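You operate a simulated robot arm through the tools that you are given. There is no shell and no other tool. Be economical: measure what you need, move in short steps, check, and stop when the job is done.

Carry out the task below with a simulated two-armed robot. There is one attempt and no reset: what you move stays moved.

## Task
Clamp cream block F, tighten its thumb screw and put it in the blue block tray.
Fine: turn the screw while the clamp holds the block; leave the clamp open; the other blocks stay.

Only the result counts: the job must be done as asked and must still hold three seconds after the hand-in. Knocking over, shifting, dropping, spilling or breaking anything else fails it.

## Robot
Two 7-joint arms with two-finger parallel grippers on one trunk, on a base that drives. Base frame: it is fixed to the floor where the robot stands at the start and does not move with it; the origin is under the middle of the robot, x ahead of it, y to its left, z up. Units: m, rad, N and s.
The left shoulder is at the start at [0.02, 0.138, 1.2], the right one opposite. With the tool pointing down near the work surface each hand reaches from about 0.1 to 0.48 m from the robot's upright axis, wherever it stands, measured 20 degrees to its own side. Places, roughly: inside of the blue block tray [0.8, 0.2, 0.8]; red-tipped lever [0.5, 0.3, 0.9]; seat of the bench clamp [0.7, 0.3, 0.8]; silver thumb screw [0.6, 0.2, 0.8]. Payload 1.57 kg a hand.
The TCP of each hand is the grasp point between the finger pads, 0.03 m short of the fingertips. In the tool frame z runs along the fingers and y along their closing line. The gripper opens to 0.08 m. The fingers are 0.017 m wide and 0.012 m thick; the gripper's body (0.04 by 0.082 m) begins 0.08 m behind the TCP.
Orientation is that of the tool frame in the base frame, as a unit quaternion [w, x, y, z]. With the fingers straight down and closing along the base's y, the tool's x points along the base's -x, its y along +y and its z along -z.

## Interface
- The arms move only by the tool move_arm. It takes "left_steps", "right_steps" or both (then of equal length, played together; a hand with none holds still); each is a list of rows, each a list of 3 entries, a list of its own where there are three numbers: the shift along the tool's x, y, z in units of 500 mm (1.0 is 500 mm), then the turn, a rotation vector about the tool's x, y, z in units of 45 degrees (1.0 is 45 degrees), then the finger opening in m, from 0 to 0.08. In form: [[[dx, dy, dz], [rx, ry, rz], gripper], ...]. A call has 1 to 8 rows; each row is the pose to reach, as a shift and turn from the pose commanded when the call began, along the tool's axes at that moment. A call with a number of a shift or a turn outside -1 to 1 is refused whole. A row lasts 0.2 s, in which the tool goes at most 0.05 m and 0.15 rad; a call with a longer step from one row to the next is refused whole, and so is a gripper value outside its range. A pose out of reach is approached as far as the arm can. The call stops where the force on the tool passes 50 N (or 10 N more than at its start, if that is more) or the arm is blocked; 0.2 s more then pass. Each finger travels about 0.045 m/s and halts on what it meets, pressing with about 28 N; the grip force reading is that of the motor and also rises with nothing between the fingers. The clock runs only during rows and for 0.2 s after the last one: add rows that repeat a pose to give the fingers time. The reply holds the time, the measured pose of the TCP, the force on the tool along the base axes, the opening and the grip force, in the units named above and with some noise, with the torque about the TCP (base axes, N m) and any sound that the robot's microphone picked up, and new pictures: "show" is both (left out), scene, wrist or none (wrist: the cameras of the hands that moved).
- Cameras (640 x 400 px; columns grow to the right, rows downward): "scene" is now at [0.1858, 0.0394, 1.1175]; the picture's right is [0.40, -0.92, 0.00], its down [-0.20, -0.09, -0.97] and it looks along [0.89, 0.39, -0.22] (base axes); focal length 214 px, centre (320, 200). "left" rides on the left gripper at [0.072, 0.007, -0.122] in its tool frame; the picture's right is [-0.09, 1.00, 0.00], its down [-0.84, -0.08, -0.54] and it looks along [-0.54, -0.05, 0.84] (tool axes); focal length 238 px, centre (320, 200). "right" rides on the right gripper at [0.072, -0.007, -0.122] in its tool frame; the picture's right is [0.09, 1.00, 0.00], its down [-0.84, 0.08, -0.54] and it looks along [-0.54, 0.05, 0.84] (tool axes); focal length 238 px, centre (320, 200).
- move_column(by): slides the trunk up (or, below 0, down) by that many m; the arms and the scene camera ride with it, the base frame stays. It gives what a move gives, with no picture.
- drive_base(legs): drives the robot by 1 to 6 legs, each [ahead, left, turn to the left] in m, m and rad, along the robot's own axes; the way and the turn of a leg run together, so that a leg with both is an arc; at most 1.5 m and 3.142 rad a leg. The arms and the cameras ride along, it lands a little off, and it stops where it bumps. It gives what a move gives, and a new picture of the scene camera.
- pan_tilt(pan, tilt): turns the head with the scene camera to pan (to the left, within 1.047 rad either way) and tilt (down, from -0.506 to 1.204), counted from straight ahead of the robot. It gives what a move gives, and a new picture of the scene camera.
- measure_at(camera, pixels): for up to 12 pixels [column, row] of the newest picture of that camera ("zoom" is the newest enlarged one), the place [x, y, z] in the base frame of the surface seen there, good to about 0.002 m. It takes no simulated time.
- close_up(camera, box): a new picture of the part [left, top, right, bottom] of that camera's present view, enlarged. It takes no simulated time.
- close_job(): hands the job in; it is judged then, once.

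Work in short steps. Measure before you move; look again where a grasp or a placing could have gone wrong, and mend it. You have 80 turns and 260 pictures in all, those below and enlarged ones among them. Open the grippers and draw the arms clear of the work before you hand the job in, unless the task says otherwise; then end with one line.

The tools are called after ">>>" as name(argument=value, ...) on one line, values as JSON. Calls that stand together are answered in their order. move_arm: Moves the arms, as the interface text tells. Its arguments: {"type":"object","properties":{"left_steps":{"type":"array"},"right_steps":{"type":"array"},"show":{"type":"string","enum":["both","scene","wrist","none"]}},"required":[]} The other tools are called the same way: move_column (by) slides the trunk up or down; drive_base (legs) drives the base; pan_tilt (pan, tilt) turns the head that bears the scene camera; measure_at (camera, pixels) gives the place of the surface under pixels of a picture; close_up (camera, box) takes an enlarged picture of a part of a camera's view; close_job () hands the job in.

At the start:

```text
clock: 0.0
left_tool_pos: [0.2745, 0.2879, 1.0597]
left_tcp_rot: [-0.236, -0.023, 0.971, -0.009]
left_ft_force: [0.8, 0.4, 0.1]
left_ft_torque: [-0.03, 0.01, -0.01]
left_grip_width: 0.08
left_grasp_force: 0.0
right_tool_pos: [0.3282, -0.0256, 1.0827]
right_tcp_rot: [-0.21, 0.001, 0.978, -0.003]
right_ft_force: [-0.3, -0.3, 0.4]
right_ft_torque: [0.02, 0.0, 0.01]
right_grip_width: 0.08
right_grasp_force: 0.1
trunk travel left (down, up): [-0.575, 0.665]
robot x, y, heading: [0.0024, 0.0003, -0.001]
head pan, tilt: [0.415, 0.225]
```

scene: 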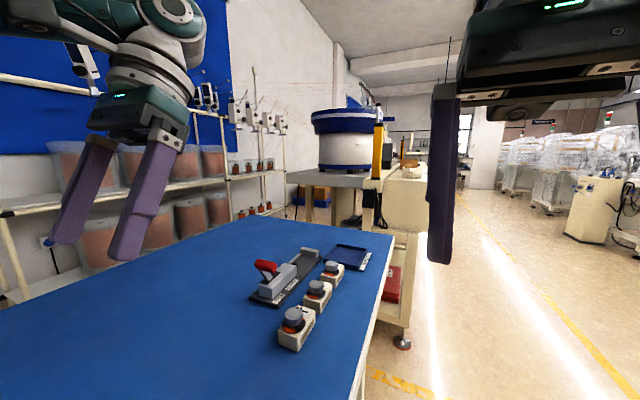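
right: 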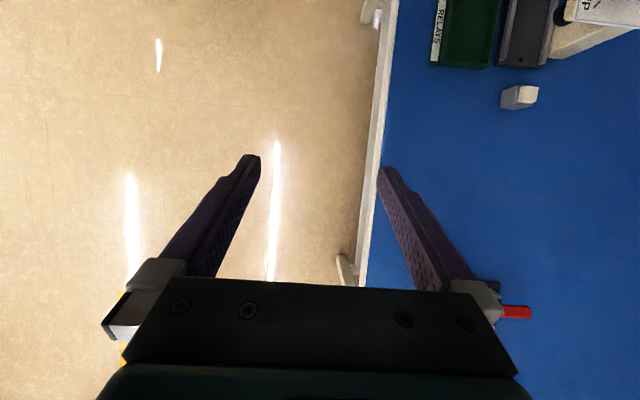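
left: 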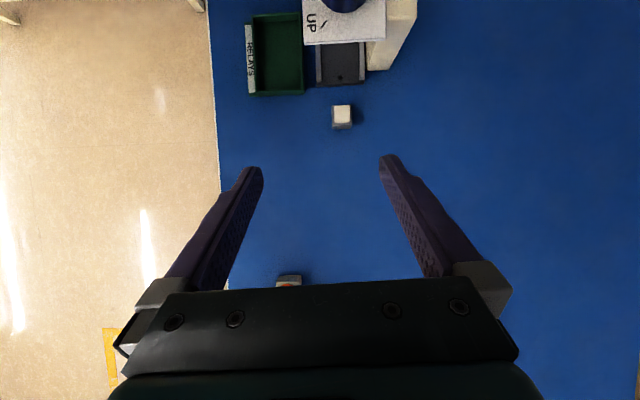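

I start with an enlarged look at the clamp and blocks around pixels (230-400, 230-360).

>>> close_up(camera="scene", box=[230, 235, 390, 355])

>>> close_up(camera="left", box=[200, 0, 440, 150])

```text
3.33 times, centred on (310, 295) of scene
```

zoom: 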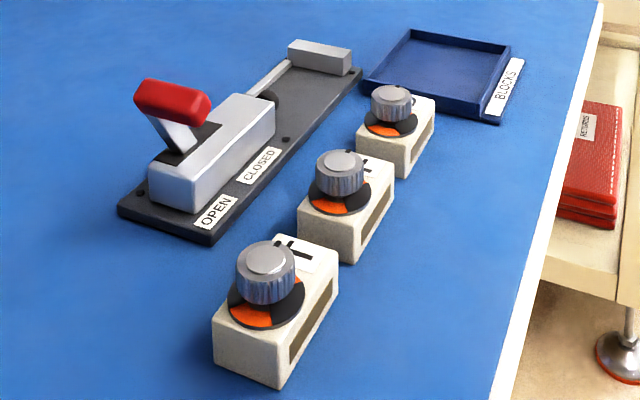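

```text
2.67 times, centred on (320, 75) of left
```

zoom: 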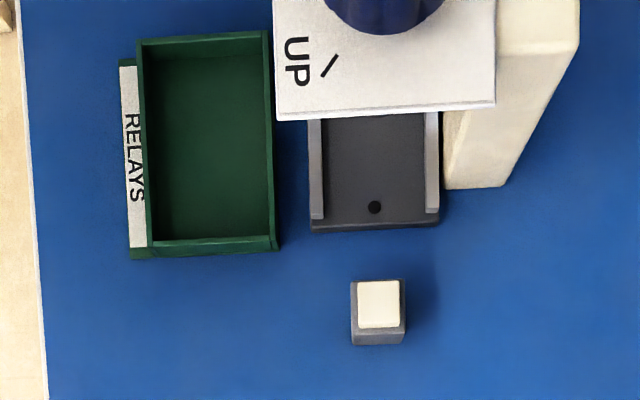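

Labels are partly hidden by the screws; I zoom further on each block.

>>> close_up(camera="scene", box=[275, 252, 345, 352])

>>> move_column(by=0.25)

>>> pan_tilt(pan=0.415, tilt=0.7)

```text
4.00 times, centred on (310, 302) of scene
```

zoom: 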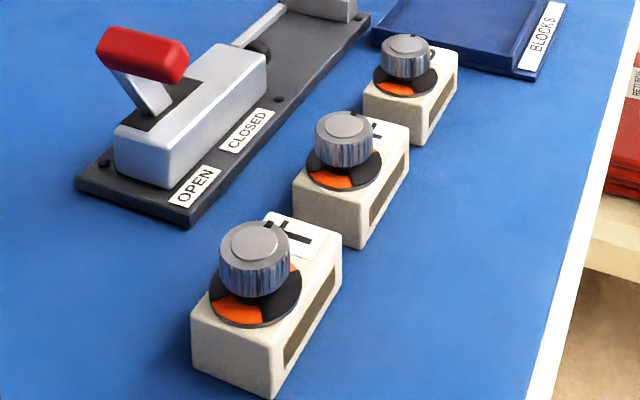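

```text
clock: 2.6
left_tool_pos: [0.2734, 0.2882, 1.3089]
left_tcp_rot: [-0.238, -0.023, 0.971, -0.009]
left_ft_force: [0.0, -0.3, -0.1]
left_ft_torque: [-0.03, -0.03, -0.02]
left_grip_width: 0.0798
left_grasp_force: 0.0
right_tool_pos: [0.3272, -0.0251, 1.3322]
right_tcp_rot: [-0.211, 0.001, 0.978, -0.003]
right_ft_force: [-0.2, 0.2, -0.7]
right_ft_torque: [0.01, 0.01, -0.01]
right_grip_width: 0.0802
right_grasp_force: 0.1
trunk travel left (down, up): [-0.825, 0.415]
robot x, y, heading: [0.0009, 0.0017, -0.002]
head pan, tilt: [0.415, 0.225]
```

```text
clock: 3.5
left_tool_pos: [0.2749, 0.2882, 1.3094]
left_tcp_rot: [-0.238, -0.023, 0.971, -0.008]
left_ft_force: [0.2, 0.5, -0.8]
left_ft_torque: [-0.02, 0.02, -0.02]
left_grip_width: 0.0798
left_grasp_force: 0.1
right_tool_pos: [0.3275, -0.025, 1.3316]
right_tcp_rot: [-0.21, 0.001, 0.978, -0.003]
right_ft_force: [0.9, 0.6, 0.7]
right_ft_torque: [0.02, -0.02, -0.01]
right_grip_width: 0.0798
right_grasp_force: 0.0
trunk travel left (down, up): [-0.825, 0.415]
robot x, y, heading: [-0.0034, 0.0004, -0.001]
head pan, tilt: [0.415, 0.7]
```

scene: 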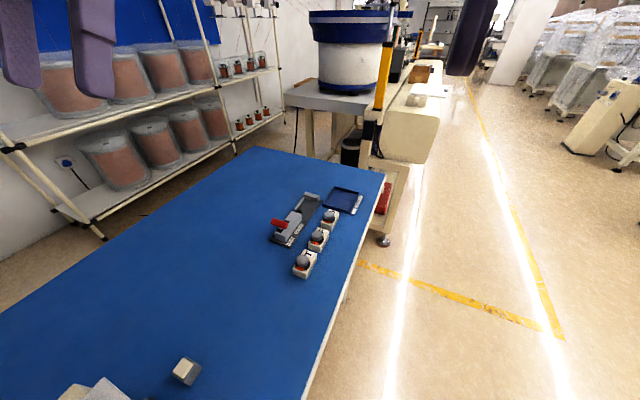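

From higher up, I zoom on the blocks near (290-340, 205-280).

>>> close_up(camera="scene", box=[260, 180, 370, 280])

>>> close_up(camera="scene", box=[288, 205, 344, 281])

>>> measure_at(camera="scene", pixels=[[302, 261], [317, 236], [329, 216], [279, 223], [294, 222], [281, 239], [308, 205], [312, 196], [342, 200], [329, 204], [356, 212], [312, 252]])

```text
4.00 times, centred on (315, 230) of scene
```

zoom: 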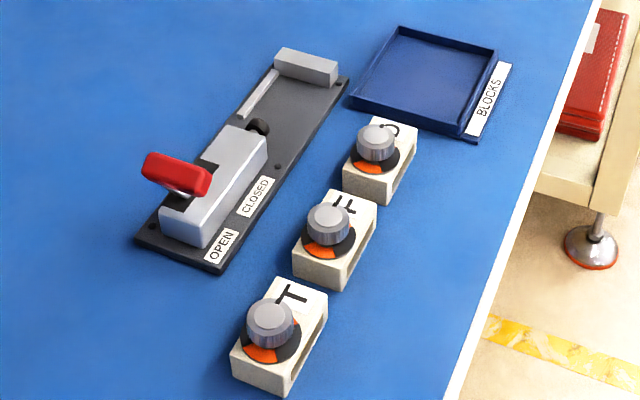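

```text
5.26 times, centred on (316, 243) of scene
```

zoom: 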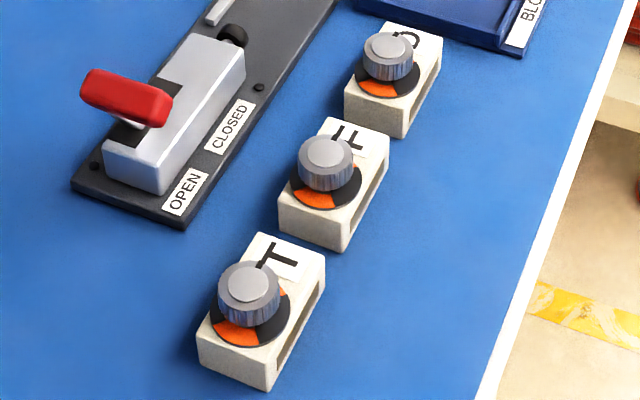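

```text
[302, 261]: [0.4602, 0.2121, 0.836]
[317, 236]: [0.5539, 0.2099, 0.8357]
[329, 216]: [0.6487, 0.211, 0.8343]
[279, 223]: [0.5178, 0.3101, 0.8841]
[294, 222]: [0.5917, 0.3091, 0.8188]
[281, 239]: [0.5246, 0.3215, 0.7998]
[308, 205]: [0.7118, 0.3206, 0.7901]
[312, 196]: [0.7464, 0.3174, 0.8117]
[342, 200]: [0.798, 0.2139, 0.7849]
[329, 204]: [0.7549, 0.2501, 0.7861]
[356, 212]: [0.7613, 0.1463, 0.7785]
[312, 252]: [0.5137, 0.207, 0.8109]
```

The middle block carries the F (pixel ~(317,236), at [0.55,0.21]). I measure the table edge and surroundings to plan driving.

>>> measure_at(camera="scene", pixels=[[310, 375], [340, 300], [360, 245], [383, 185], [385, 200], [384, 240], [352, 270], [400, 300], [187, 370], [385, 170]])

>>> close_up(camera="scene", box=[296, 210, 341, 260])

```text
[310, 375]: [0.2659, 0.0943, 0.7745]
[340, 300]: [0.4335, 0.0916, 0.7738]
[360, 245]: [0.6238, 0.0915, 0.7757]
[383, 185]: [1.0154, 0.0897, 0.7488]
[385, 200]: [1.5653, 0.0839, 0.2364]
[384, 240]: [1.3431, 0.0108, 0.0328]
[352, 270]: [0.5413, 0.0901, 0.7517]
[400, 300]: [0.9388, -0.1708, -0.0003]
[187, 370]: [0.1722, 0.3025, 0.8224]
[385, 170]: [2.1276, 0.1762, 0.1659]
```

```text
8.00 times, centred on (318, 235) of scene
```

zoom: 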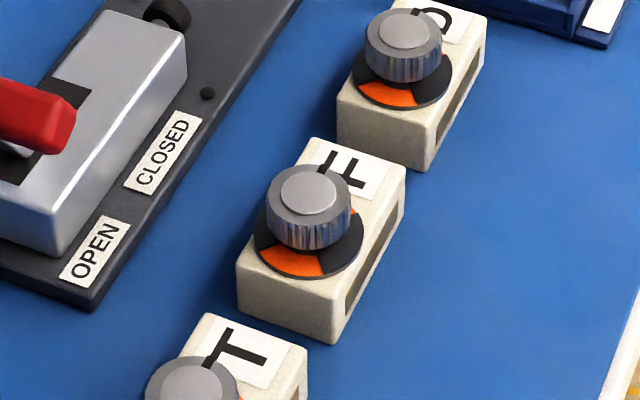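

F confirmed in the middle. With the arms raised, I drive along the table (edge y≈0.09) and turn to face it.

>>> drive_base(legs=[[0, -0.1, 0], [0.71, 0, 0], [0, 0, 1.571]])

>>> pan_tilt(pan=0.1, tilt=1.0)

```text
clock: 12.0
left_tool_pos: [0.4343, 0.1744, 1.3097]
left_tcp_rot: [0.163, 0.696, -0.677, 0.173]
left_ft_force: [0.1, 0.3, 0.2]
left_ft_torque: [-0.01, 0.0, 0.0]
left_grip_width: 0.0799
left_grasp_force: 0.0
right_tool_pos: [0.7486, 0.2237, 1.3315]
right_tcp_rot: [-0.149, -0.685, 0.698, -0.15]
right_ft_force: [-0.2, -0.1, 0.2]
right_ft_torque: [0.0, 0.0, 0.0]
right_grip_width: 0.0799
right_grasp_force: 0.1
trunk travel left (down, up): [-0.825, 0.415]
robot x, y, heading: [0.72, -0.1087, 1.551]
head pan, tilt: [0.415, 0.7]
```

scene: 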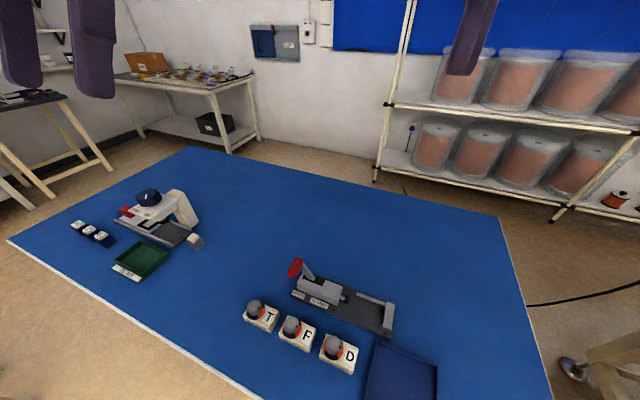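

```text
clock: 12.8
left_tool_pos: [0.4352, 0.1728, 1.3094]
left_tcp_rot: [0.165, 0.697, -0.676, 0.173]
left_ft_force: [-0.3, 0.0, -0.4]
left_ft_torque: [0.02, -0.03, 0.02]
left_grip_width: 0.0799
left_grasp_force: 0.1
right_tool_pos: [0.7489, 0.2207, 1.3313]
right_tcp_rot: [-0.149, -0.684, 0.698, -0.15]
right_ft_force: [-0.4, 0.7, 0.0]
right_ft_torque: [0.04, 0.0, 0.01]
right_grip_width: 0.0801
right_grasp_force: 0.1
trunk travel left (down, up): [-0.825, 0.415]
robot x, y, heading: [0.719, -0.1046, 1.548]
head pan, tilt: [0.099, 1.0]
```

scene: 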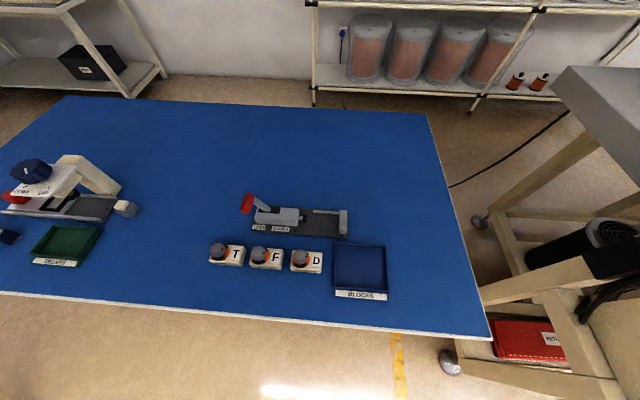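

>>> close_up(camera="scene", box=[200, 180, 400, 305])

>>> close_up(camera="scene", box=[230, 185, 358, 275])

```text
3.20 times, centred on (300, 242) of scene
```

zoom: 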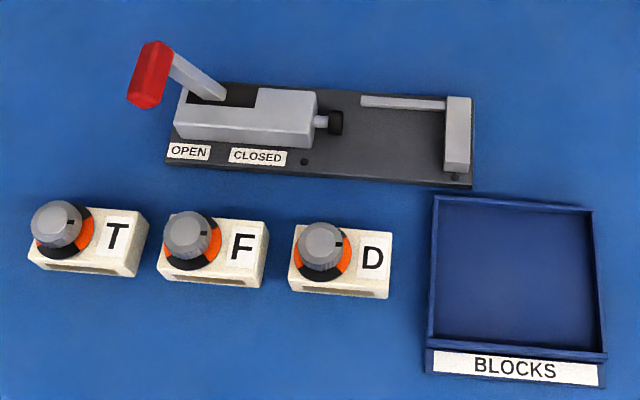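

```text
4.44 times, centred on (294, 230) of scene
```

zoom: 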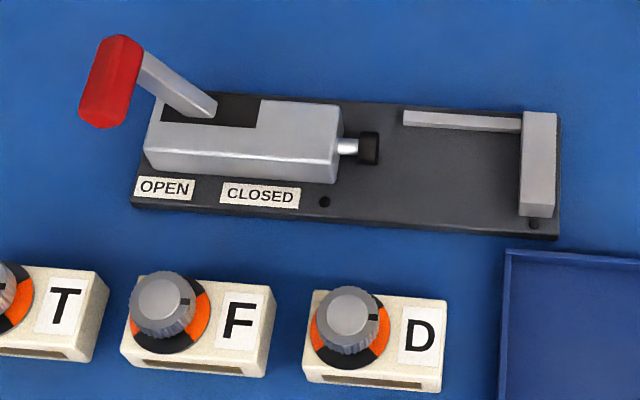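

Good view. I measure the clamp, block F and tray in the zoomed picture.

>>> measure_at(camera="zoom", pixels=[[160, 298], [274, 294], [268, 376], [122, 352], [205, 358], [368, 148], [404, 120], [520, 126], [521, 210], [555, 120], [450, 180], [322, 180]])

>>> measure_at(camera="zoom", pixels=[[110, 45], [95, 110], [125, 115], [135, 55], [205, 105], [150, 165], [335, 105], [250, 180], [180, 300], [270, 320], [260, 110], [522, 150]])

```text
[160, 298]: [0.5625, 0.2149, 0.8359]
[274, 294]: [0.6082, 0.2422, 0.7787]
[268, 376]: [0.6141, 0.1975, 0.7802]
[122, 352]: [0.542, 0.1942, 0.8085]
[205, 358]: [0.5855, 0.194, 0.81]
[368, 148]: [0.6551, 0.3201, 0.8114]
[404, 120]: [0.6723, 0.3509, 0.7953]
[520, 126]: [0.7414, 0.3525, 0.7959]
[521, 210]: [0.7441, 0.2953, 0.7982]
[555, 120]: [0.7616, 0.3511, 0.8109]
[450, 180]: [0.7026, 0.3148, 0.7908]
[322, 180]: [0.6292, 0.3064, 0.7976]
```

```text
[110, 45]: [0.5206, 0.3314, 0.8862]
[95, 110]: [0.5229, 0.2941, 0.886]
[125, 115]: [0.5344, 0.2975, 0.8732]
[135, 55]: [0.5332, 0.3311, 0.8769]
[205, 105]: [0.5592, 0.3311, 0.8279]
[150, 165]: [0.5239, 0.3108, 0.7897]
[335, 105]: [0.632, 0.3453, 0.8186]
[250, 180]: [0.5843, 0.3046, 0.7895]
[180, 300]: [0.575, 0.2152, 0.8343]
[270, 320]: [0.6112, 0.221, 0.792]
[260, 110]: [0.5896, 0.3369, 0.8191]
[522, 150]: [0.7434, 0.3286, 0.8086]
```

Left hand: straighten to point down (turn −0.61 about tool y); right hand: shift to its right, out of the way. Then lower the column back.

>>> move_arm(left_steps=[[[0, 0, 0], [0, -0.15, 0], 0.07], [[0, 0, 0], [0, -0.3, 0], 0.07], [[0, 0, 0], [0, -0.46, 0], 0.07], [[0, 0, 0], [0, -0.61, 0], 0.07], [[0, 0, 0], [0, -0.61, 0], 0.07]], right_steps=[[[0, -0.09, 0], [0, 0, 0], 0.08], [[0, -0.18, 0], [0, 0, 0], 0.08], [[0, -0.27, 0], [0, 0, 0], 0.08], [[0, -0.36, 0], [0, 0, 0], 0.08], [[0, -0.42, 0], [0, 0, 0], 0.08]], show="none")

>>> move_column(by=-0.25)

```text
clock: 14.2
left_tool_pos: [0.4283, 0.1582, 1.2838]
left_tcp_rot: [0.048, 0.721, -0.691, 0.032]
left_ft_force: [0.4, -1.0, 0.1]
left_ft_torque: [0.01, 0.02, 0.0]
left_grip_width: 0.0701
left_grasp_force: 0.1
right_tool_pos: [0.9543, 0.2044, 1.3007]
right_tcp_rot: [-0.183, -0.681, 0.683, -0.188]
right_ft_force: [0.1, 0.1, 0.5]
right_ft_torque: [0.03, 0.03, 0.01]
right_grip_width: 0.0798
right_grasp_force: 0.0
trunk travel left (down, up): [-0.825, 0.415]
robot x, y, heading: [0.7176, -0.103, 1.552]
head pan, tilt: [0.099, 1.0]
stopped in row 5 (left hand): the arm was blocked; the commanded pose is now the measured one
```

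```text
clock: 16.8
left_tool_pos: [0.4302, 0.1564, 1.034]
left_tcp_rot: [0.048, 0.72, -0.691, 0.032]
left_ft_force: [-0.1, -0.6, -0.4]
left_ft_torque: [0.0, -0.02, 0.0]
left_grip_width: 0.0702
left_grasp_force: 0.0
right_tool_pos: [0.9542, 0.2031, 1.0514]
right_tcp_rot: [-0.183, -0.681, 0.683, -0.187]
right_ft_force: [0.5, -0.2, 0.8]
right_ft_torque: [0.02, -0.02, -0.03]
right_grip_width: 0.08
right_grasp_force: 0.0
trunk travel left (down, up): [-0.575, 0.665]
robot x, y, heading: [0.7181, -0.1036, 1.556]
head pan, tilt: [0.099, 1.0]
```

The left wrist stopped near a joint limit, about 6° tilted. I move it over block F (0.58, 0.22) and start turning about tool z.

>>> move_arm(left_steps=[[[-0.03, -0.08, 0], [0, 0, 0], 0.07], [[-0.06, -0.16, 0], [0, 0, 0], 0.07], [[-0.09, -0.24, 0], [0, 0, 0], 0.07], [[-0.12, -0.3, 0], [0, 0, 0.1], 0.07], [[-0.12, -0.3, 0], [0, 0, 0.28], 0.07], [[-0.12, -0.3, 0], [0, 0, 0.46], 0.07], [[-0.12, -0.3, 0], [0, 0, 0.64], 0.07], [[-0.12, -0.3, 0], [0, 0, 0.82], 0.07]], show="wrist")

```text
clock: 18.6
left_tool_pos: [0.5777, 0.2241, 1.0255]
left_tcp_rot: [-0.035, -0.464, 0.884, -0.046]
left_ft_force: [-0.1, -0.1, -1.2]
left_ft_torque: [0.02, 0.01, -0.02]
left_grip_width: 0.07
left_grasp_force: 0.2
right_tool_pos: [0.9553, 0.2021, 1.0502]
right_tcp_rot: [-0.182, -0.681, 0.684, -0.188]
right_ft_force: [0.0, 0.4, -1.0]
right_ft_torque: [0.0, 0.02, -0.02]
right_grip_width: 0.0799
right_grasp_force: 0.0
trunk travel left (down, up): [-0.575, 0.665]
robot x, y, heading: [0.718, -0.103, 1.553]
head pan, tilt: [0.099, 1.0]
```

left: 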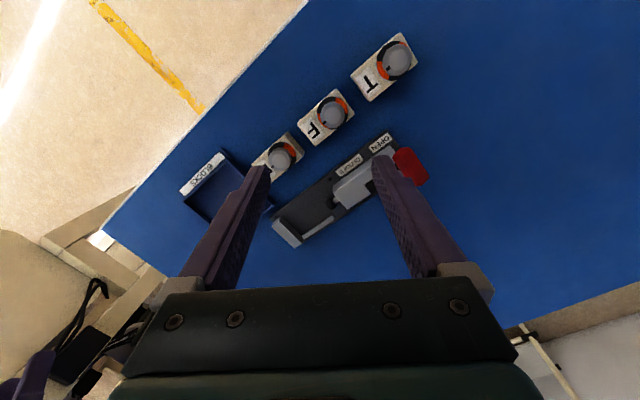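

Rotation works. I continue toward fingers-down, closing along base y.

>>> move_arm(left_steps=[[[0, 0, 0], [-0.016, -0.012, 0.16], 0.07], [[0, 0, 0], [-0.032, -0.025, 0.325], 0.07], [[0, 0, 0], [-0.049, -0.037, 0.49], 0.07], [[0, 0, 0], [-0.065, -0.049, 0.655], 0.07], [[0, 0, 0], [-0.081, -0.062, 0.82], 0.07], [[0, 0, 0], [-0.098, -0.074, 0.985], 0.07]], show="none")

```text
clock: 20.0
left_tool_pos: [0.5763, 0.2229, 1.0244]
left_tcp_rot: [-0.007, -0.096, 0.995, -0.009]
left_ft_force: [-0.2, -0.1, 0.3]
left_ft_torque: [-0.01, 0.03, 0.01]
left_grip_width: 0.0702
left_grasp_force: 0.2
right_tool_pos: [0.9546, 0.2025, 1.0517]
right_tcp_rot: [-0.183, -0.681, 0.683, -0.188]
right_ft_force: [-0.5, 0.0, -0.2]
right_ft_torque: [0.0, 0.0, -0.03]
right_grip_width: 0.0797
right_grasp_force: 0.1
trunk travel left (down, up): [-0.575, 0.665]
robot x, y, heading: [0.7171, -0.1029, 1.551]
head pan, tilt: [0.099, 1.0]
```

Final 11° plus a descent of 0.09 m toward block F, then a wrist picture.

>>> move_arm(left_steps=[[[0, 0, 0], [-0.012, -0.009, 0.12], 0.07], [[0, 0, 0.04], [-0.023, -0.018, 0.245], 0.07], [[0, 0, 0.12], [-0.023, -0.018, 0.245], 0.07], [[0, 0, 0.18], [-0.023, -0.018, 0.245], 0.07], [[0, 0, 0.18], [-0.023, -0.018, 0.245], 0.07]], show="both")

```text
clock: 21.2
left_tool_pos: [0.5735, 0.2233, 0.9334]
left_tcp_rot: [0.0, -0.001, 1.0, 0.0]
left_ft_force: [-0.5, -0.1, -0.2]
left_ft_torque: [0.01, 0.03, -0.01]
left_grip_width: 0.0699
left_grasp_force: 0.0
right_tool_pos: [0.954, 0.2035, 1.0517]
right_tcp_rot: [-0.183, -0.681, 0.683, -0.188]
right_ft_force: [-1.2, -0.9, 1.1]
right_ft_torque: [-0.01, 0.02, 0.01]
right_grip_width: 0.0801
right_grasp_force: 0.0
trunk travel left (down, up): [-0.575, 0.665]
robot x, y, heading: [0.7149, -0.1019, 1.556]
head pan, tilt: [0.099, 1.0]
```

scene: 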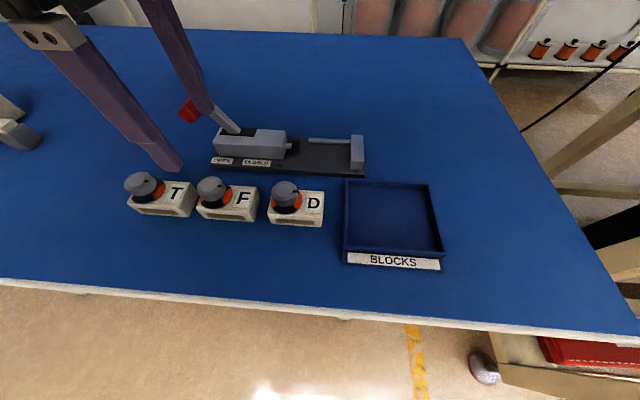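
left: 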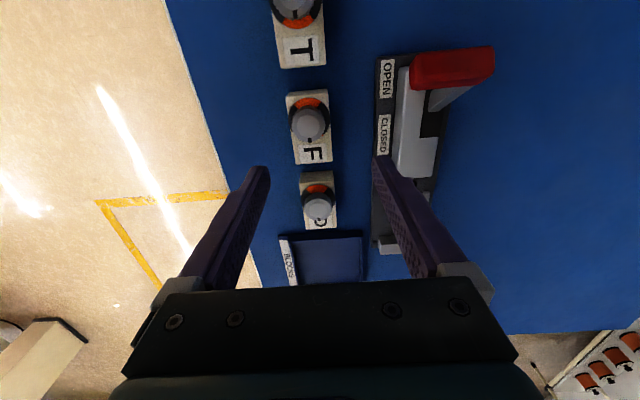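

I check F's exact position and yaw from the wrist camera.

>>> close_up(camera="left", box=[240, 70, 400, 190])

>>> close_up(camera="scene", box=[180, 110, 380, 235])

```text
3.33 times, centred on (320, 130) of left
```

zoom: 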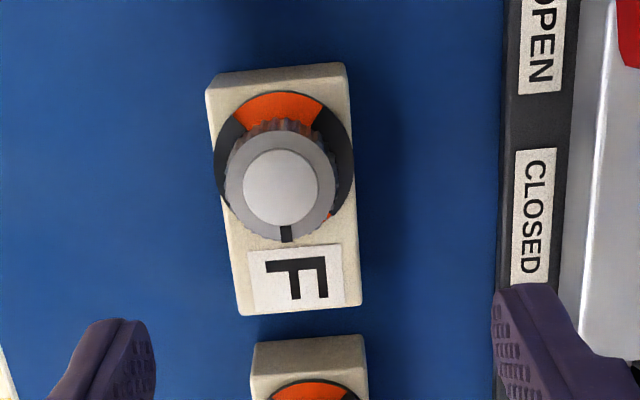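

```text
3.20 times, centred on (280, 172) of scene
```

zoom: 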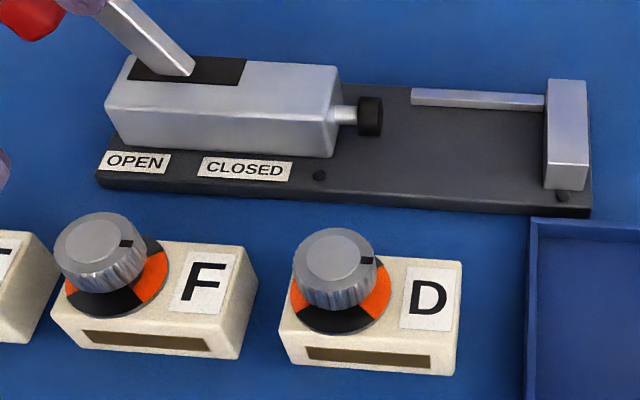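

>>> measure_at(camera="left", pixels=[[291, 101], [297, 161], [327, 98], [330, 159], [308, 124], [313, 163], [289, 94], [326, 90], [310, 91]])

>>> measure_at(camera="zoom", pixels=[[52, 318], [240, 345], [255, 270], [98, 240], [370, 116], [412, 102], [545, 108], [542, 185], [548, 110], [480, 150], [250, 360], [545, 150]])

```text
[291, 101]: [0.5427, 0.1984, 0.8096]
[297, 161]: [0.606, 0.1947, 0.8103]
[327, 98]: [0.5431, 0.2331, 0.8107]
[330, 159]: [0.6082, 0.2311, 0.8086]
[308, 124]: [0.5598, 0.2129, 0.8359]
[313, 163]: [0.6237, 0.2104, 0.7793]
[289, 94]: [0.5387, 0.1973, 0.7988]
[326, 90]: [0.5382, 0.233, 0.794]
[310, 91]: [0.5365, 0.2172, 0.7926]
```

```text
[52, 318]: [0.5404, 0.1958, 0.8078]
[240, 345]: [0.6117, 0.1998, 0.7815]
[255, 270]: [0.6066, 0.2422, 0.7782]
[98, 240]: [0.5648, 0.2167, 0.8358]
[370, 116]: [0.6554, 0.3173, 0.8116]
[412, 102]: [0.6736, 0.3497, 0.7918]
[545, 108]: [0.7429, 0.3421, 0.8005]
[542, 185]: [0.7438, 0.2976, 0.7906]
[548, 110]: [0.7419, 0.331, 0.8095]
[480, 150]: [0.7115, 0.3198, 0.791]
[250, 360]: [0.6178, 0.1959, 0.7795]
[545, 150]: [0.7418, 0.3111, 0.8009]
```

Block F spans x 0.540–0.611, y 0.195–0.235, top 0.81. I descend to TCP [0.577, 0.2155, 0.817], fingers astride its width.

>>> move_arm(left_steps=[[[-0.007, -0.016, 0.02], [0, 0, 0], 0.07], [[-0.007, -0.016, 0.1], [0, 0, 0], 0.07], [[-0.007, -0.016, 0.17], [0, 0, 0], 0.07], [[-0.007, -0.016, 0.225], [0, 0, 0], 0.07], [[-0.007, -0.016, 0.233], [0, 0, 0], 0.07], [[-0.007, -0.016, 0.233], [0, 0, 0], 0.07]], show="both")

```text
clock: 22.6
left_tool_pos: [0.5774, 0.2148, 0.8179]
left_tcp_rot: [0.001, 0.0, 1.0, 0.0]
left_ft_force: [-0.2, 0.1, -0.8]
left_ft_torque: [-0.02, 0.04, 0.01]
left_grip_width: 0.0702
left_grasp_force: 0.1
right_tool_pos: [0.9534, 0.2031, 1.0512]
right_tcp_rot: [-0.183, -0.682, 0.683, -0.188]
right_ft_force: [0.7, 0.1, -0.2]
right_ft_torque: [-0.02, -0.01, -0.02]
right_grip_width: 0.0799
right_grasp_force: 0.0
trunk travel left (down, up): [-0.575, 0.665]
robot x, y, heading: [0.7215, -0.1045, 1.55]
head pan, tilt: [0.099, 1.0]
```

scene: 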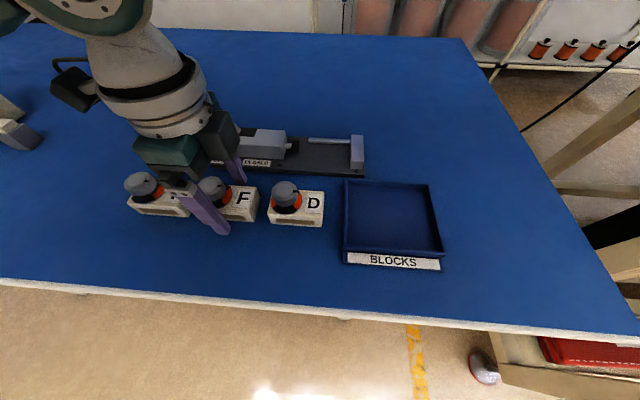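
left: 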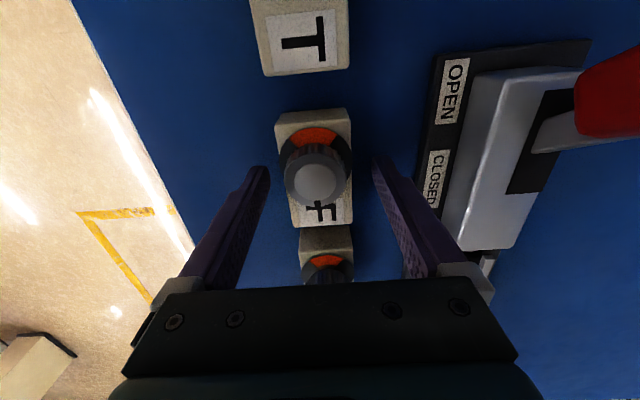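

F is astride between the fingers; I close slowly and check the width.

>>> move_arm(left_steps=[[[0, 0, 0], [0, 0, 0], 0.055], [[0, 0, 0], [0, 0, 0], 0.045], [[0, 0, 0], [0, 0, 0], 0.03], [[0, 0, 0], [0, 0, 0], 0.02], [[0, 0, 0], [0, 0, 0], 0.02]], show="wrist")

```text
clock: 23.8
left_tool_pos: [0.5779, 0.2136, 0.8177]
left_tcp_rot: [0.001, -0.001, 1.0, 0.001]
left_ft_force: [0.0, 0.0, -0.7]
left_ft_torque: [-0.04, 0.01, 0.01]
left_grip_width: 0.0417
left_grasp_force: 28.2
right_tool_pos: [0.9549, 0.2036, 1.0511]
right_tcp_rot: [-0.183, -0.682, 0.683, -0.188]
right_ft_force: [-0.8, 0.6, 0.0]
right_ft_torque: [0.02, 0.0, 0.0]
right_grip_width: 0.0802
right_grasp_force: 0.0
trunk travel left (down, up): [-0.575, 0.665]
robot x, y, heading: [0.7201, -0.1037, 1.554]
head pan, tilt: [0.099, 1.0]
```

left: 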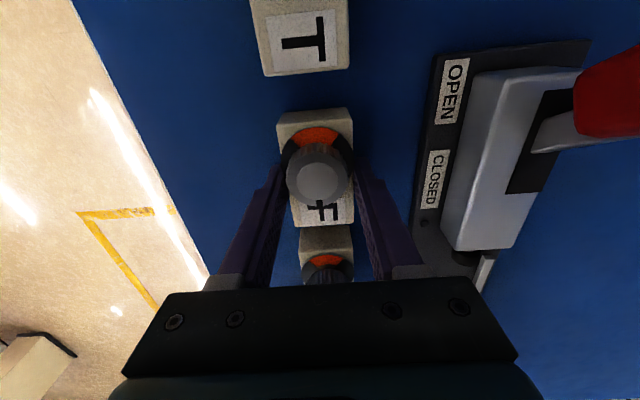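

Held at 41.7 mm. I measure the rail's inner face and lift the block 0.09 m.

>>> measure_at(camera="scene", pixels=[[330, 139], [330, 140], [330, 141], [330, 142], [330, 143], [330, 144], [320, 142], [345, 143], [352, 142], [352, 144]])

>>> move_arm(left_steps=[[[0, 0, -0.04], [0, 0, 0], 0.02], [[0, 0, -0.12], [0, 0, 0], 0.02], [[0, 0, -0.19], [0, 0, 0], 0.02], [[0, 0, -0.19], [0, 0, 0], 0.02]], show="scene")

```text
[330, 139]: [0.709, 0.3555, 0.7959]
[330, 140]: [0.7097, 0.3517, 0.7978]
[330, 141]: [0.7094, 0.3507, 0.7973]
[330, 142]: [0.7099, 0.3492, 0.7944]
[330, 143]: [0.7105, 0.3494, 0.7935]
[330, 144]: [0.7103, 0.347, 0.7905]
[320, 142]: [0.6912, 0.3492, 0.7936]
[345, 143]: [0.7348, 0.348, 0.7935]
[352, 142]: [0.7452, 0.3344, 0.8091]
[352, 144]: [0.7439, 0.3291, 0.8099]
```

```text
clock: 24.8
left_tool_pos: [0.5772, 0.2136, 0.9146]
left_tcp_rot: [-0.001, -0.001, 1.0, 0.001]
left_ft_force: [1.0, 0.7, -0.1]
left_ft_torque: [-0.02, -0.01, -0.02]
left_grip_width: 0.0199
left_grasp_force: 0.0
right_tool_pos: [0.9542, 0.2029, 1.0506]
right_tcp_rot: [-0.183, -0.682, 0.683, -0.188]
right_ft_force: [0.5, 0.0, -0.3]
right_ft_torque: [0.0, -0.02, -0.03]
right_grip_width: 0.08
right_grasp_force: 0.0
trunk travel left (down, up): [-0.575, 0.665]
robot x, y, heading: [0.7201, -0.1057, 1.554]
head pan, tilt: [0.099, 1.0]
```

scene: 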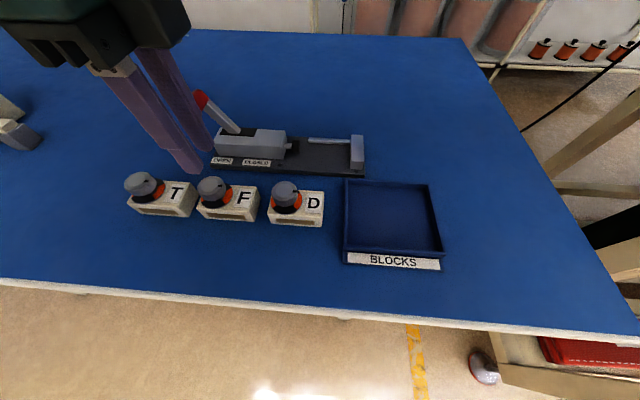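

The grip slipped: width is 0.02 and F stayed on the table. I inspect the block's state and the finger shape.

>>> close_up(camera="scene", box=[60, 40, 300, 230])

>>> close_up(camera="left", box=[210, 60, 430, 300])

```text
2.11 times, centred on (180, 135) of scene
```

zoom: 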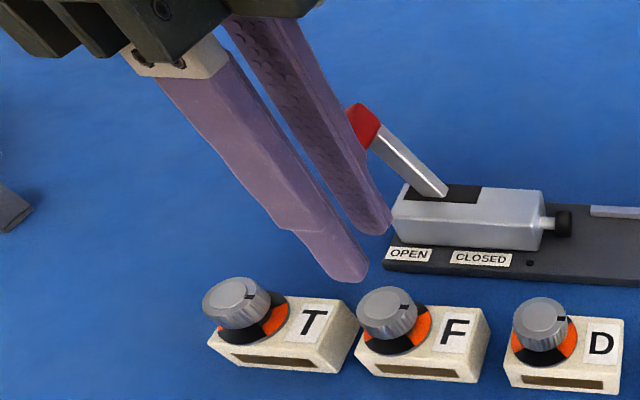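

```text
1.67 times, centred on (320, 180) of left
```

zoom: 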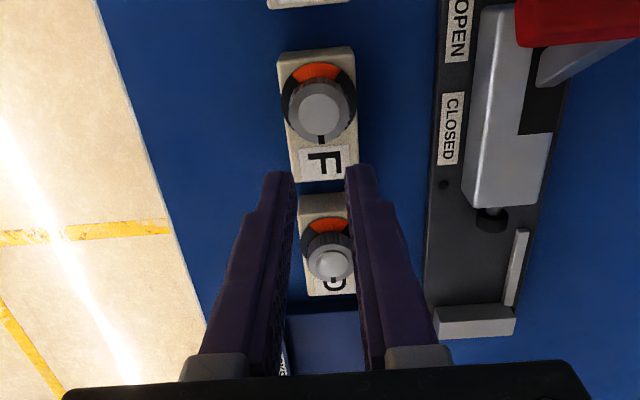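

>>> measure_at(camera="zoom", pixels=[[286, 80], [297, 176], [352, 76], [356, 162], [320, 108], [328, 180], [283, 60], [349, 50], [318, 55]])

```text
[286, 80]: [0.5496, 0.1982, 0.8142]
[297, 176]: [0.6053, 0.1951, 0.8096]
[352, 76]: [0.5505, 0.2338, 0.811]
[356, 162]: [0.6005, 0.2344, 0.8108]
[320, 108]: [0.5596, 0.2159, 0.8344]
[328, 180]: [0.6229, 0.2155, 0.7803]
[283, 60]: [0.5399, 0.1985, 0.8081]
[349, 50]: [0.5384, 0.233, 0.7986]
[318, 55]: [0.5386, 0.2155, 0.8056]
```

F hasn't moved (x 0.54–0.61, y 0.196–0.235). I regrasp lower, TCP z 0.808, with fingertips 3 mm off the table.

>>> move_arm(left_steps=[[[0.004, 0.003, 0], [0, 0, 0], 0.04], [[0.004, 0.003, 0], [0, 0, 0], 0.06], [[0.004, 0.003, 0.06], [0, 0, 0], 0.066], [[0.004, 0.003, 0.13], [0, 0, 0], 0.066], [[0.004, 0.003, 0.19], [0, 0, 0], 0.066], [[0.004, 0.003, 0.213], [0, 0, 0], 0.066], [[0.004, 0.003, 0.213], [0, 0, 0], 0.066]], show="wrist")

>>> move_arm(left_steps=[[[0, 0, 0], [0, 0, 0], 0.04], [[0, 0, 0], [0, 0, 0], 0.02], [[0, 0, 0], [0, 0, 0], 0.0], [[0, 0, 0], [0, 0, 0], 0.0], [[0, 0, 0], [0, 0, 0], 0.0], [[0, 0, 0], [0, 0, 0], 0.0]], show="wrist")

>>> move_arm(left_steps=[[[0, 0, -0.005], [0, 0, 0], 0.0], [[0, 0, -0.01], [0, 0, 0], 0.0], [[0, 0, -0.015], [0, 0, 0], 0.0], [[0, 0, -0.02], [0, 0, 0], 0.0]], show="both")

```text
clock: 26.4
left_tool_pos: [0.5757, 0.2163, 0.8095]
left_tcp_rot: [0.003, -0.001, 1.0, -0.001]
left_ft_force: [-3.8, -7.2, 25.1]
left_ft_torque: [-0.68, 0.26, -0.08]
left_grip_width: 0.0661
left_grasp_force: 0.1
right_tool_pos: [0.9525, 0.2021, 1.0511]
right_tcp_rot: [-0.184, -0.681, 0.683, -0.187]
right_ft_force: [-0.2, -0.3, 0.2]
right_ft_torque: [-0.01, -0.01, -0.02]
right_grip_width: 0.0799
right_grasp_force: 0.1
trunk travel left (down, up): [-0.575, 0.665]
robot x, y, heading: [0.7193, -0.1077, 1.554]
head pan, tilt: [0.099, 1.0]
stopped in row 7 (left hand): the force on the tool passed its limit at 53 N (the readings are from after the stop); the commanded pose is now the measured one
```

left: 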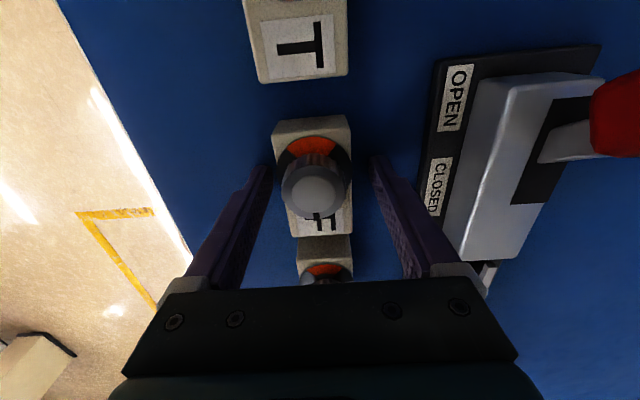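

```text
clock: 27.4
left_tool_pos: [0.5772, 0.2171, 0.8108]
left_tcp_rot: [0.004, -0.002, 1.0, 0.001]
left_ft_force: [-1.0, -1.0, 15.6]
left_ft_torque: [-0.5, 0.35, -0.01]
left_grip_width: 0.0411
left_grasp_force: 16.6
right_tool_pos: [0.9541, 0.2027, 1.0512]
right_tcp_rot: [-0.184, -0.681, 0.684, -0.188]
right_ft_force: [0.4, 0.3, 1.2]
right_ft_torque: [0.02, 0.0, 0.03]
right_grip_width: 0.0801
right_grasp_force: 0.0
trunk travel left (down, up): [-0.575, 0.665]
robot x, y, heading: [0.717, -0.1028, 1.555]
head pan, tilt: [0.099, 1.0]
stopped in row 4 (left hand): the force on the tool passed its limit at 51 N (the readings are from after the stop); the commanded pose is now the measured one
```

left: 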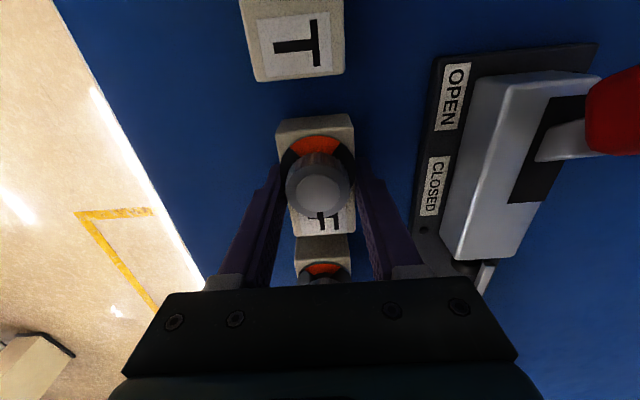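

```text
clock: 28.4
left_tool_pos: [0.5773, 0.2152, 0.8189]
left_tcp_rot: [0.003, -0.001, 1.0, 0.0]
left_ft_force: [0.4, 0.4, -2.5]
left_ft_torque: [-0.04, -0.01, -0.02]
left_grip_width: 0.0417
left_grasp_force: 27.4
right_tool_pos: [0.9532, 0.2022, 1.0499]
right_tcp_rot: [-0.183, -0.682, 0.683, -0.189]
right_ft_force: [0.2, 0.8, 0.9]
right_ft_torque: [-0.04, 0.0, 0.01]
right_grip_width: 0.0802
right_grasp_force: 0.1
trunk travel left (down, up): [-0.575, 0.665]
robot x, y, heading: [0.7193, -0.1032, 1.557]
head pan, tilt: [0.099, 1.0]
```

scene: 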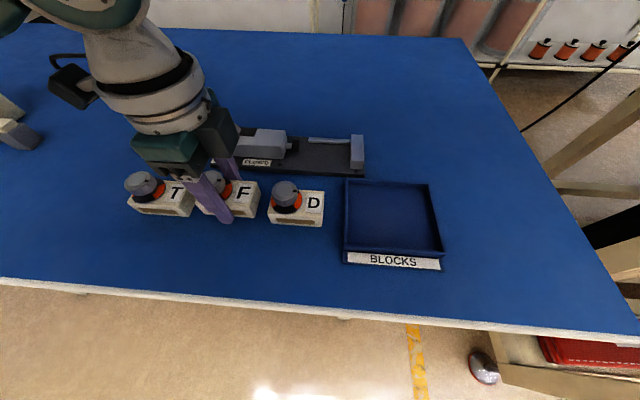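
left: 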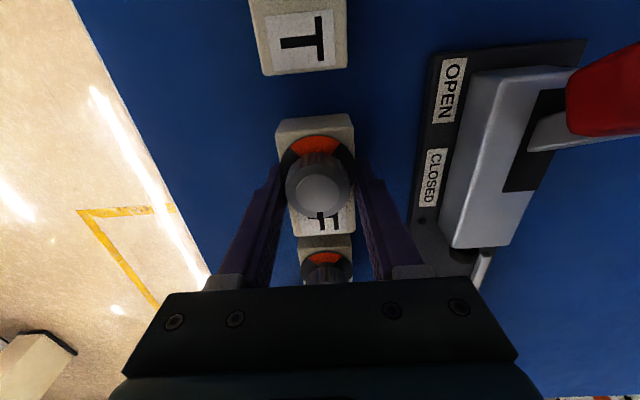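

F is rising with the hand (weight ~2.5 N felt). I lift it further gently.

>>> move_arm(left_steps=[[[0, 0, -0.02], [0, 0, 0], 0.0], [[0, 0, -0.04], [0, 0, 0], 0.0], [[0, 0, -0.06], [0, 0, 0], 0.0], [[0, 0, -0.08], [0, 0, 0], 0.0], [[0, 0, -0.1], [0, 0, 0], 0.0], [[0, 0, -0.12], [0, 0, 0], 0.0], [[0, 0, -0.14], [0, 0, 0], 0.0]], show="both")

```text
clock: 30.0
left_tool_pos: [0.5765, 0.2163, 0.8893]
left_tcp_rot: [0.004, -0.001, 1.0, 0.001]
left_ft_force: [-0.2, 0.1, -2.6]
left_ft_torque: [0.0, -0.01, 0.0]
left_grip_width: 0.0416
left_grasp_force: 28.1
right_tool_pos: [0.9547, 0.2027, 1.0505]
right_tcp_rot: [-0.183, -0.682, 0.683, -0.189]
right_ft_force: [0.0, 1.0, -0.1]
right_ft_torque: [0.03, 0.01, 0.01]
right_grip_width: 0.0802
right_grasp_force: 0.2
trunk travel left (down, up): [-0.575, 0.665]
robot x, y, heading: [0.7164, -0.1034, 1.553]
head pan, tilt: [0.099, 1.0]
```

scene: 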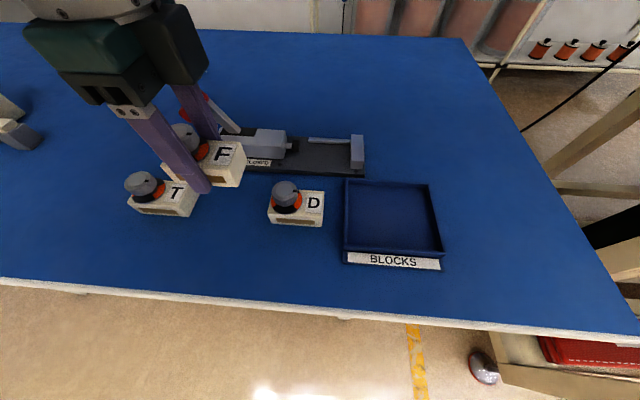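
left: 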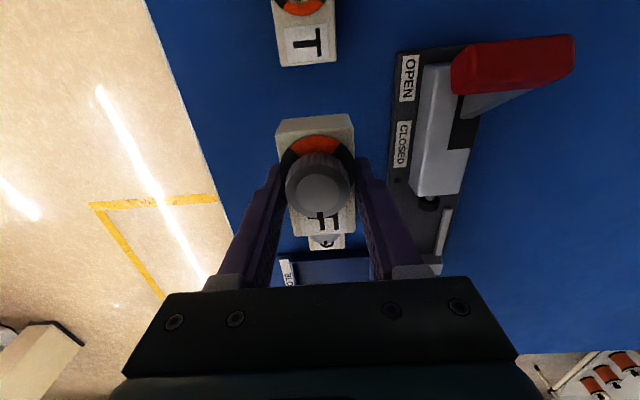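

F is lifted well. I measure where it sits in the hand.

>>> close_up(camera="left", box=[250, 100, 390, 260])

>>> measure_at(camera="left", pixels=[[282, 132], [346, 128], [300, 234], [350, 233], [318, 189]])

>>> measure_at(camera="scene", pixels=[[242, 150], [240, 184], [236, 186], [225, 183], [238, 170], [244, 165]])

```text
2.50 times, centred on (320, 180) of left
```

zoom: 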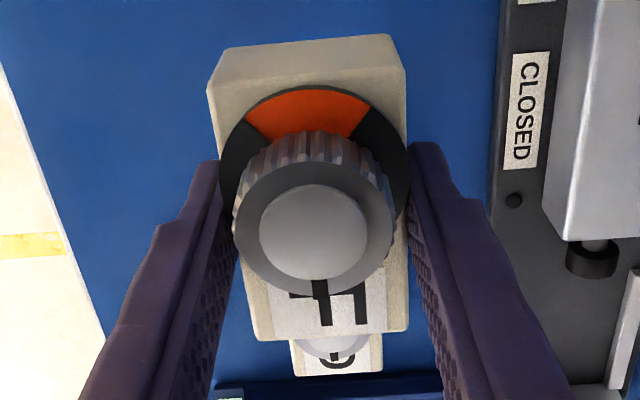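

```text
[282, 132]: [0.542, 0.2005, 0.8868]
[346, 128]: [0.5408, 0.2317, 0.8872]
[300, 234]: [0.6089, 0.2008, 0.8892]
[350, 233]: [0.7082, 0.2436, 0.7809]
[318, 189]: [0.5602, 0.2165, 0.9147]
```

```text
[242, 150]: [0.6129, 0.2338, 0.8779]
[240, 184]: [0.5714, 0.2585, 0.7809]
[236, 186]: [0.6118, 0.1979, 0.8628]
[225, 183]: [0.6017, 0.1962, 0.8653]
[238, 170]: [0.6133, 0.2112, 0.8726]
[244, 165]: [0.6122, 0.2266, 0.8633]
```

Block front face is 0.0355 ahead of the TCP, bottom 0.036 below. I carry it over the seat to TCP (0.7035, 0.324).

>>> move_arm(left_steps=[[[-0.03, 0.03, 0], [0, 0, 0], 0.0], [[-0.08, 0.07, 0], [0, 0, 0], 0.0], [[-0.13, 0.11, 0], [0, 0, 0], 0.0], [[-0.18, 0.15, 0], [0, 0, 0], 0.0], [[-0.23, 0.19, 0], [0, 0, 0], 0.0], [[-0.254, 0.2154, 0], [0, 0, 0], 0.0], [[-0.254, 0.2154, 0.04], [0, 0, 0], 0.0], [[-0.254, 0.2154, 0.06], [0, 0, 0], 0.0]], show="both")

```text
clock: 31.8
left_tool_pos: [0.7036, 0.3235, 0.8604]
left_tcp_rot: [0.003, -0.001, 1.0, 0.001]
left_ft_force: [0.1, 0.1, -2.4]
left_ft_torque: [0.0, 0.03, -0.01]
left_grip_width: 0.0415
left_grasp_force: 28.2
right_tool_pos: [0.9548, 0.2022, 1.0508]
right_tcp_rot: [-0.183, -0.681, 0.683, -0.189]
right_ft_force: [0.1, -0.1, 0.8]
right_ft_torque: [-0.01, 0.0, 0.0]
right_grip_width: 0.0799
right_grasp_force: 0.0
trunk travel left (down, up): [-0.575, 0.665]
robot x, y, heading: [0.719, -0.1034, 1.556]
head pan, tilt: [0.099, 1.0]
```

scene: 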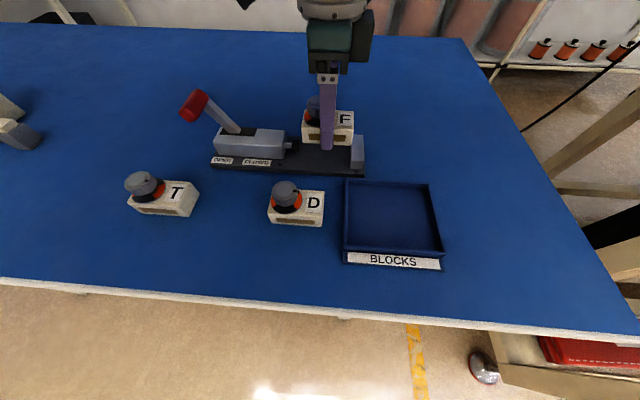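
left: 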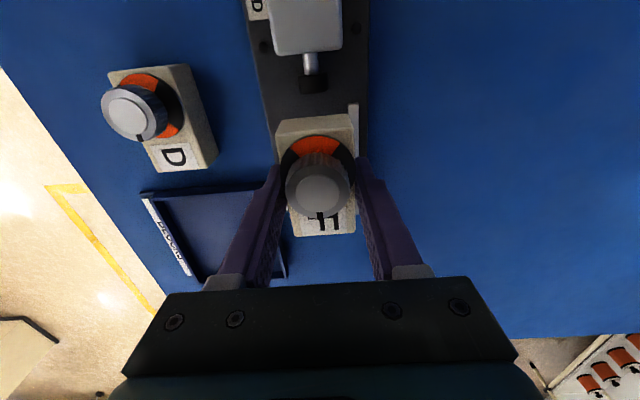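

Aligned over the seat. I lower 0.031 m to just above contact.

>>> move_arm(left_steps=[[[0, 0, 0.02], [0, 0, 0], 0.0], [[0, 0, 0.04], [0, 0, 0], 0.0], [[0, 0, 0.055], [0, 0, 0], 0.0], [[0, 0, 0.062], [0, 0, 0], 0.0], [[0, 0, 0.062], [0, 0, 0], 0.0]], show="both")

>>> close_up(camera="scene", box=[270, 90, 390, 190])

```text
clock: 33.0
left_tool_pos: [0.701, 0.3161, 0.8367]
left_tcp_rot: [0.003, -0.001, 1.0, 0.0]
left_ft_force: [0.2, 0.9, -2.0]
left_ft_torque: [-0.01, 0.02, -0.02]
left_grip_width: 0.0414
left_grasp_force: 28.6
left hand out of reach, approached as far as the arm can: row 1, 2, 3, 4, 5
right_tool_pos: [0.9544, 0.2014, 1.0513]
right_tcp_rot: [-0.183, -0.682, 0.683, -0.188]
right_ft_force: [0.4, -1.1, 0.2]
right_ft_torque: [0.01, 0.0, 0.01]
right_grip_width: 0.08
right_grasp_force: 0.1
trunk travel left (down, up): [-0.575, 0.665]
robot x, y, heading: [0.7169, -0.1068, 1.562]
head pan, tilt: [0.099, 1.0]
```

scene: 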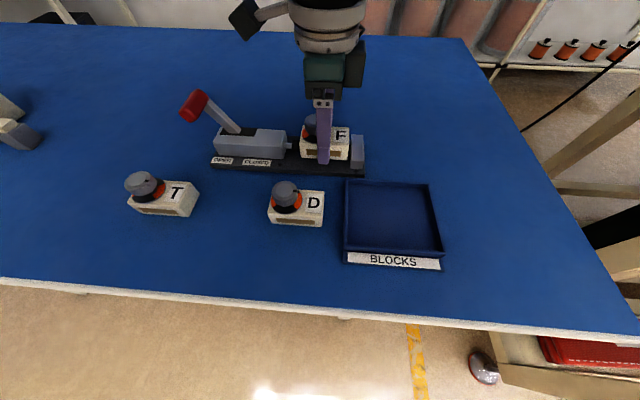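
left: 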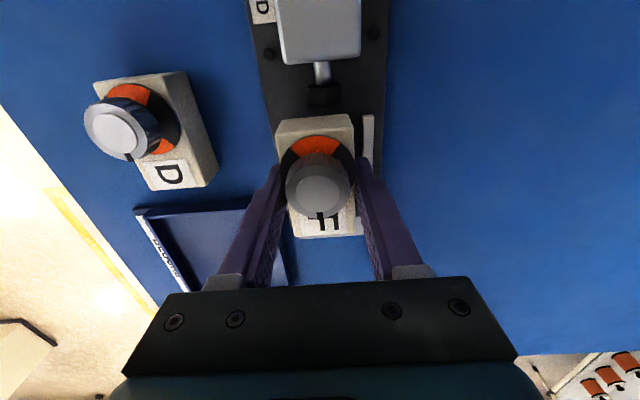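

```text
4.00 times, centred on (330, 140) of scene
```

zoom: 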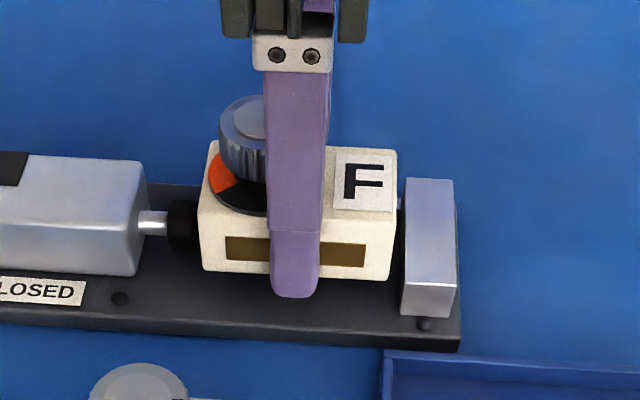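

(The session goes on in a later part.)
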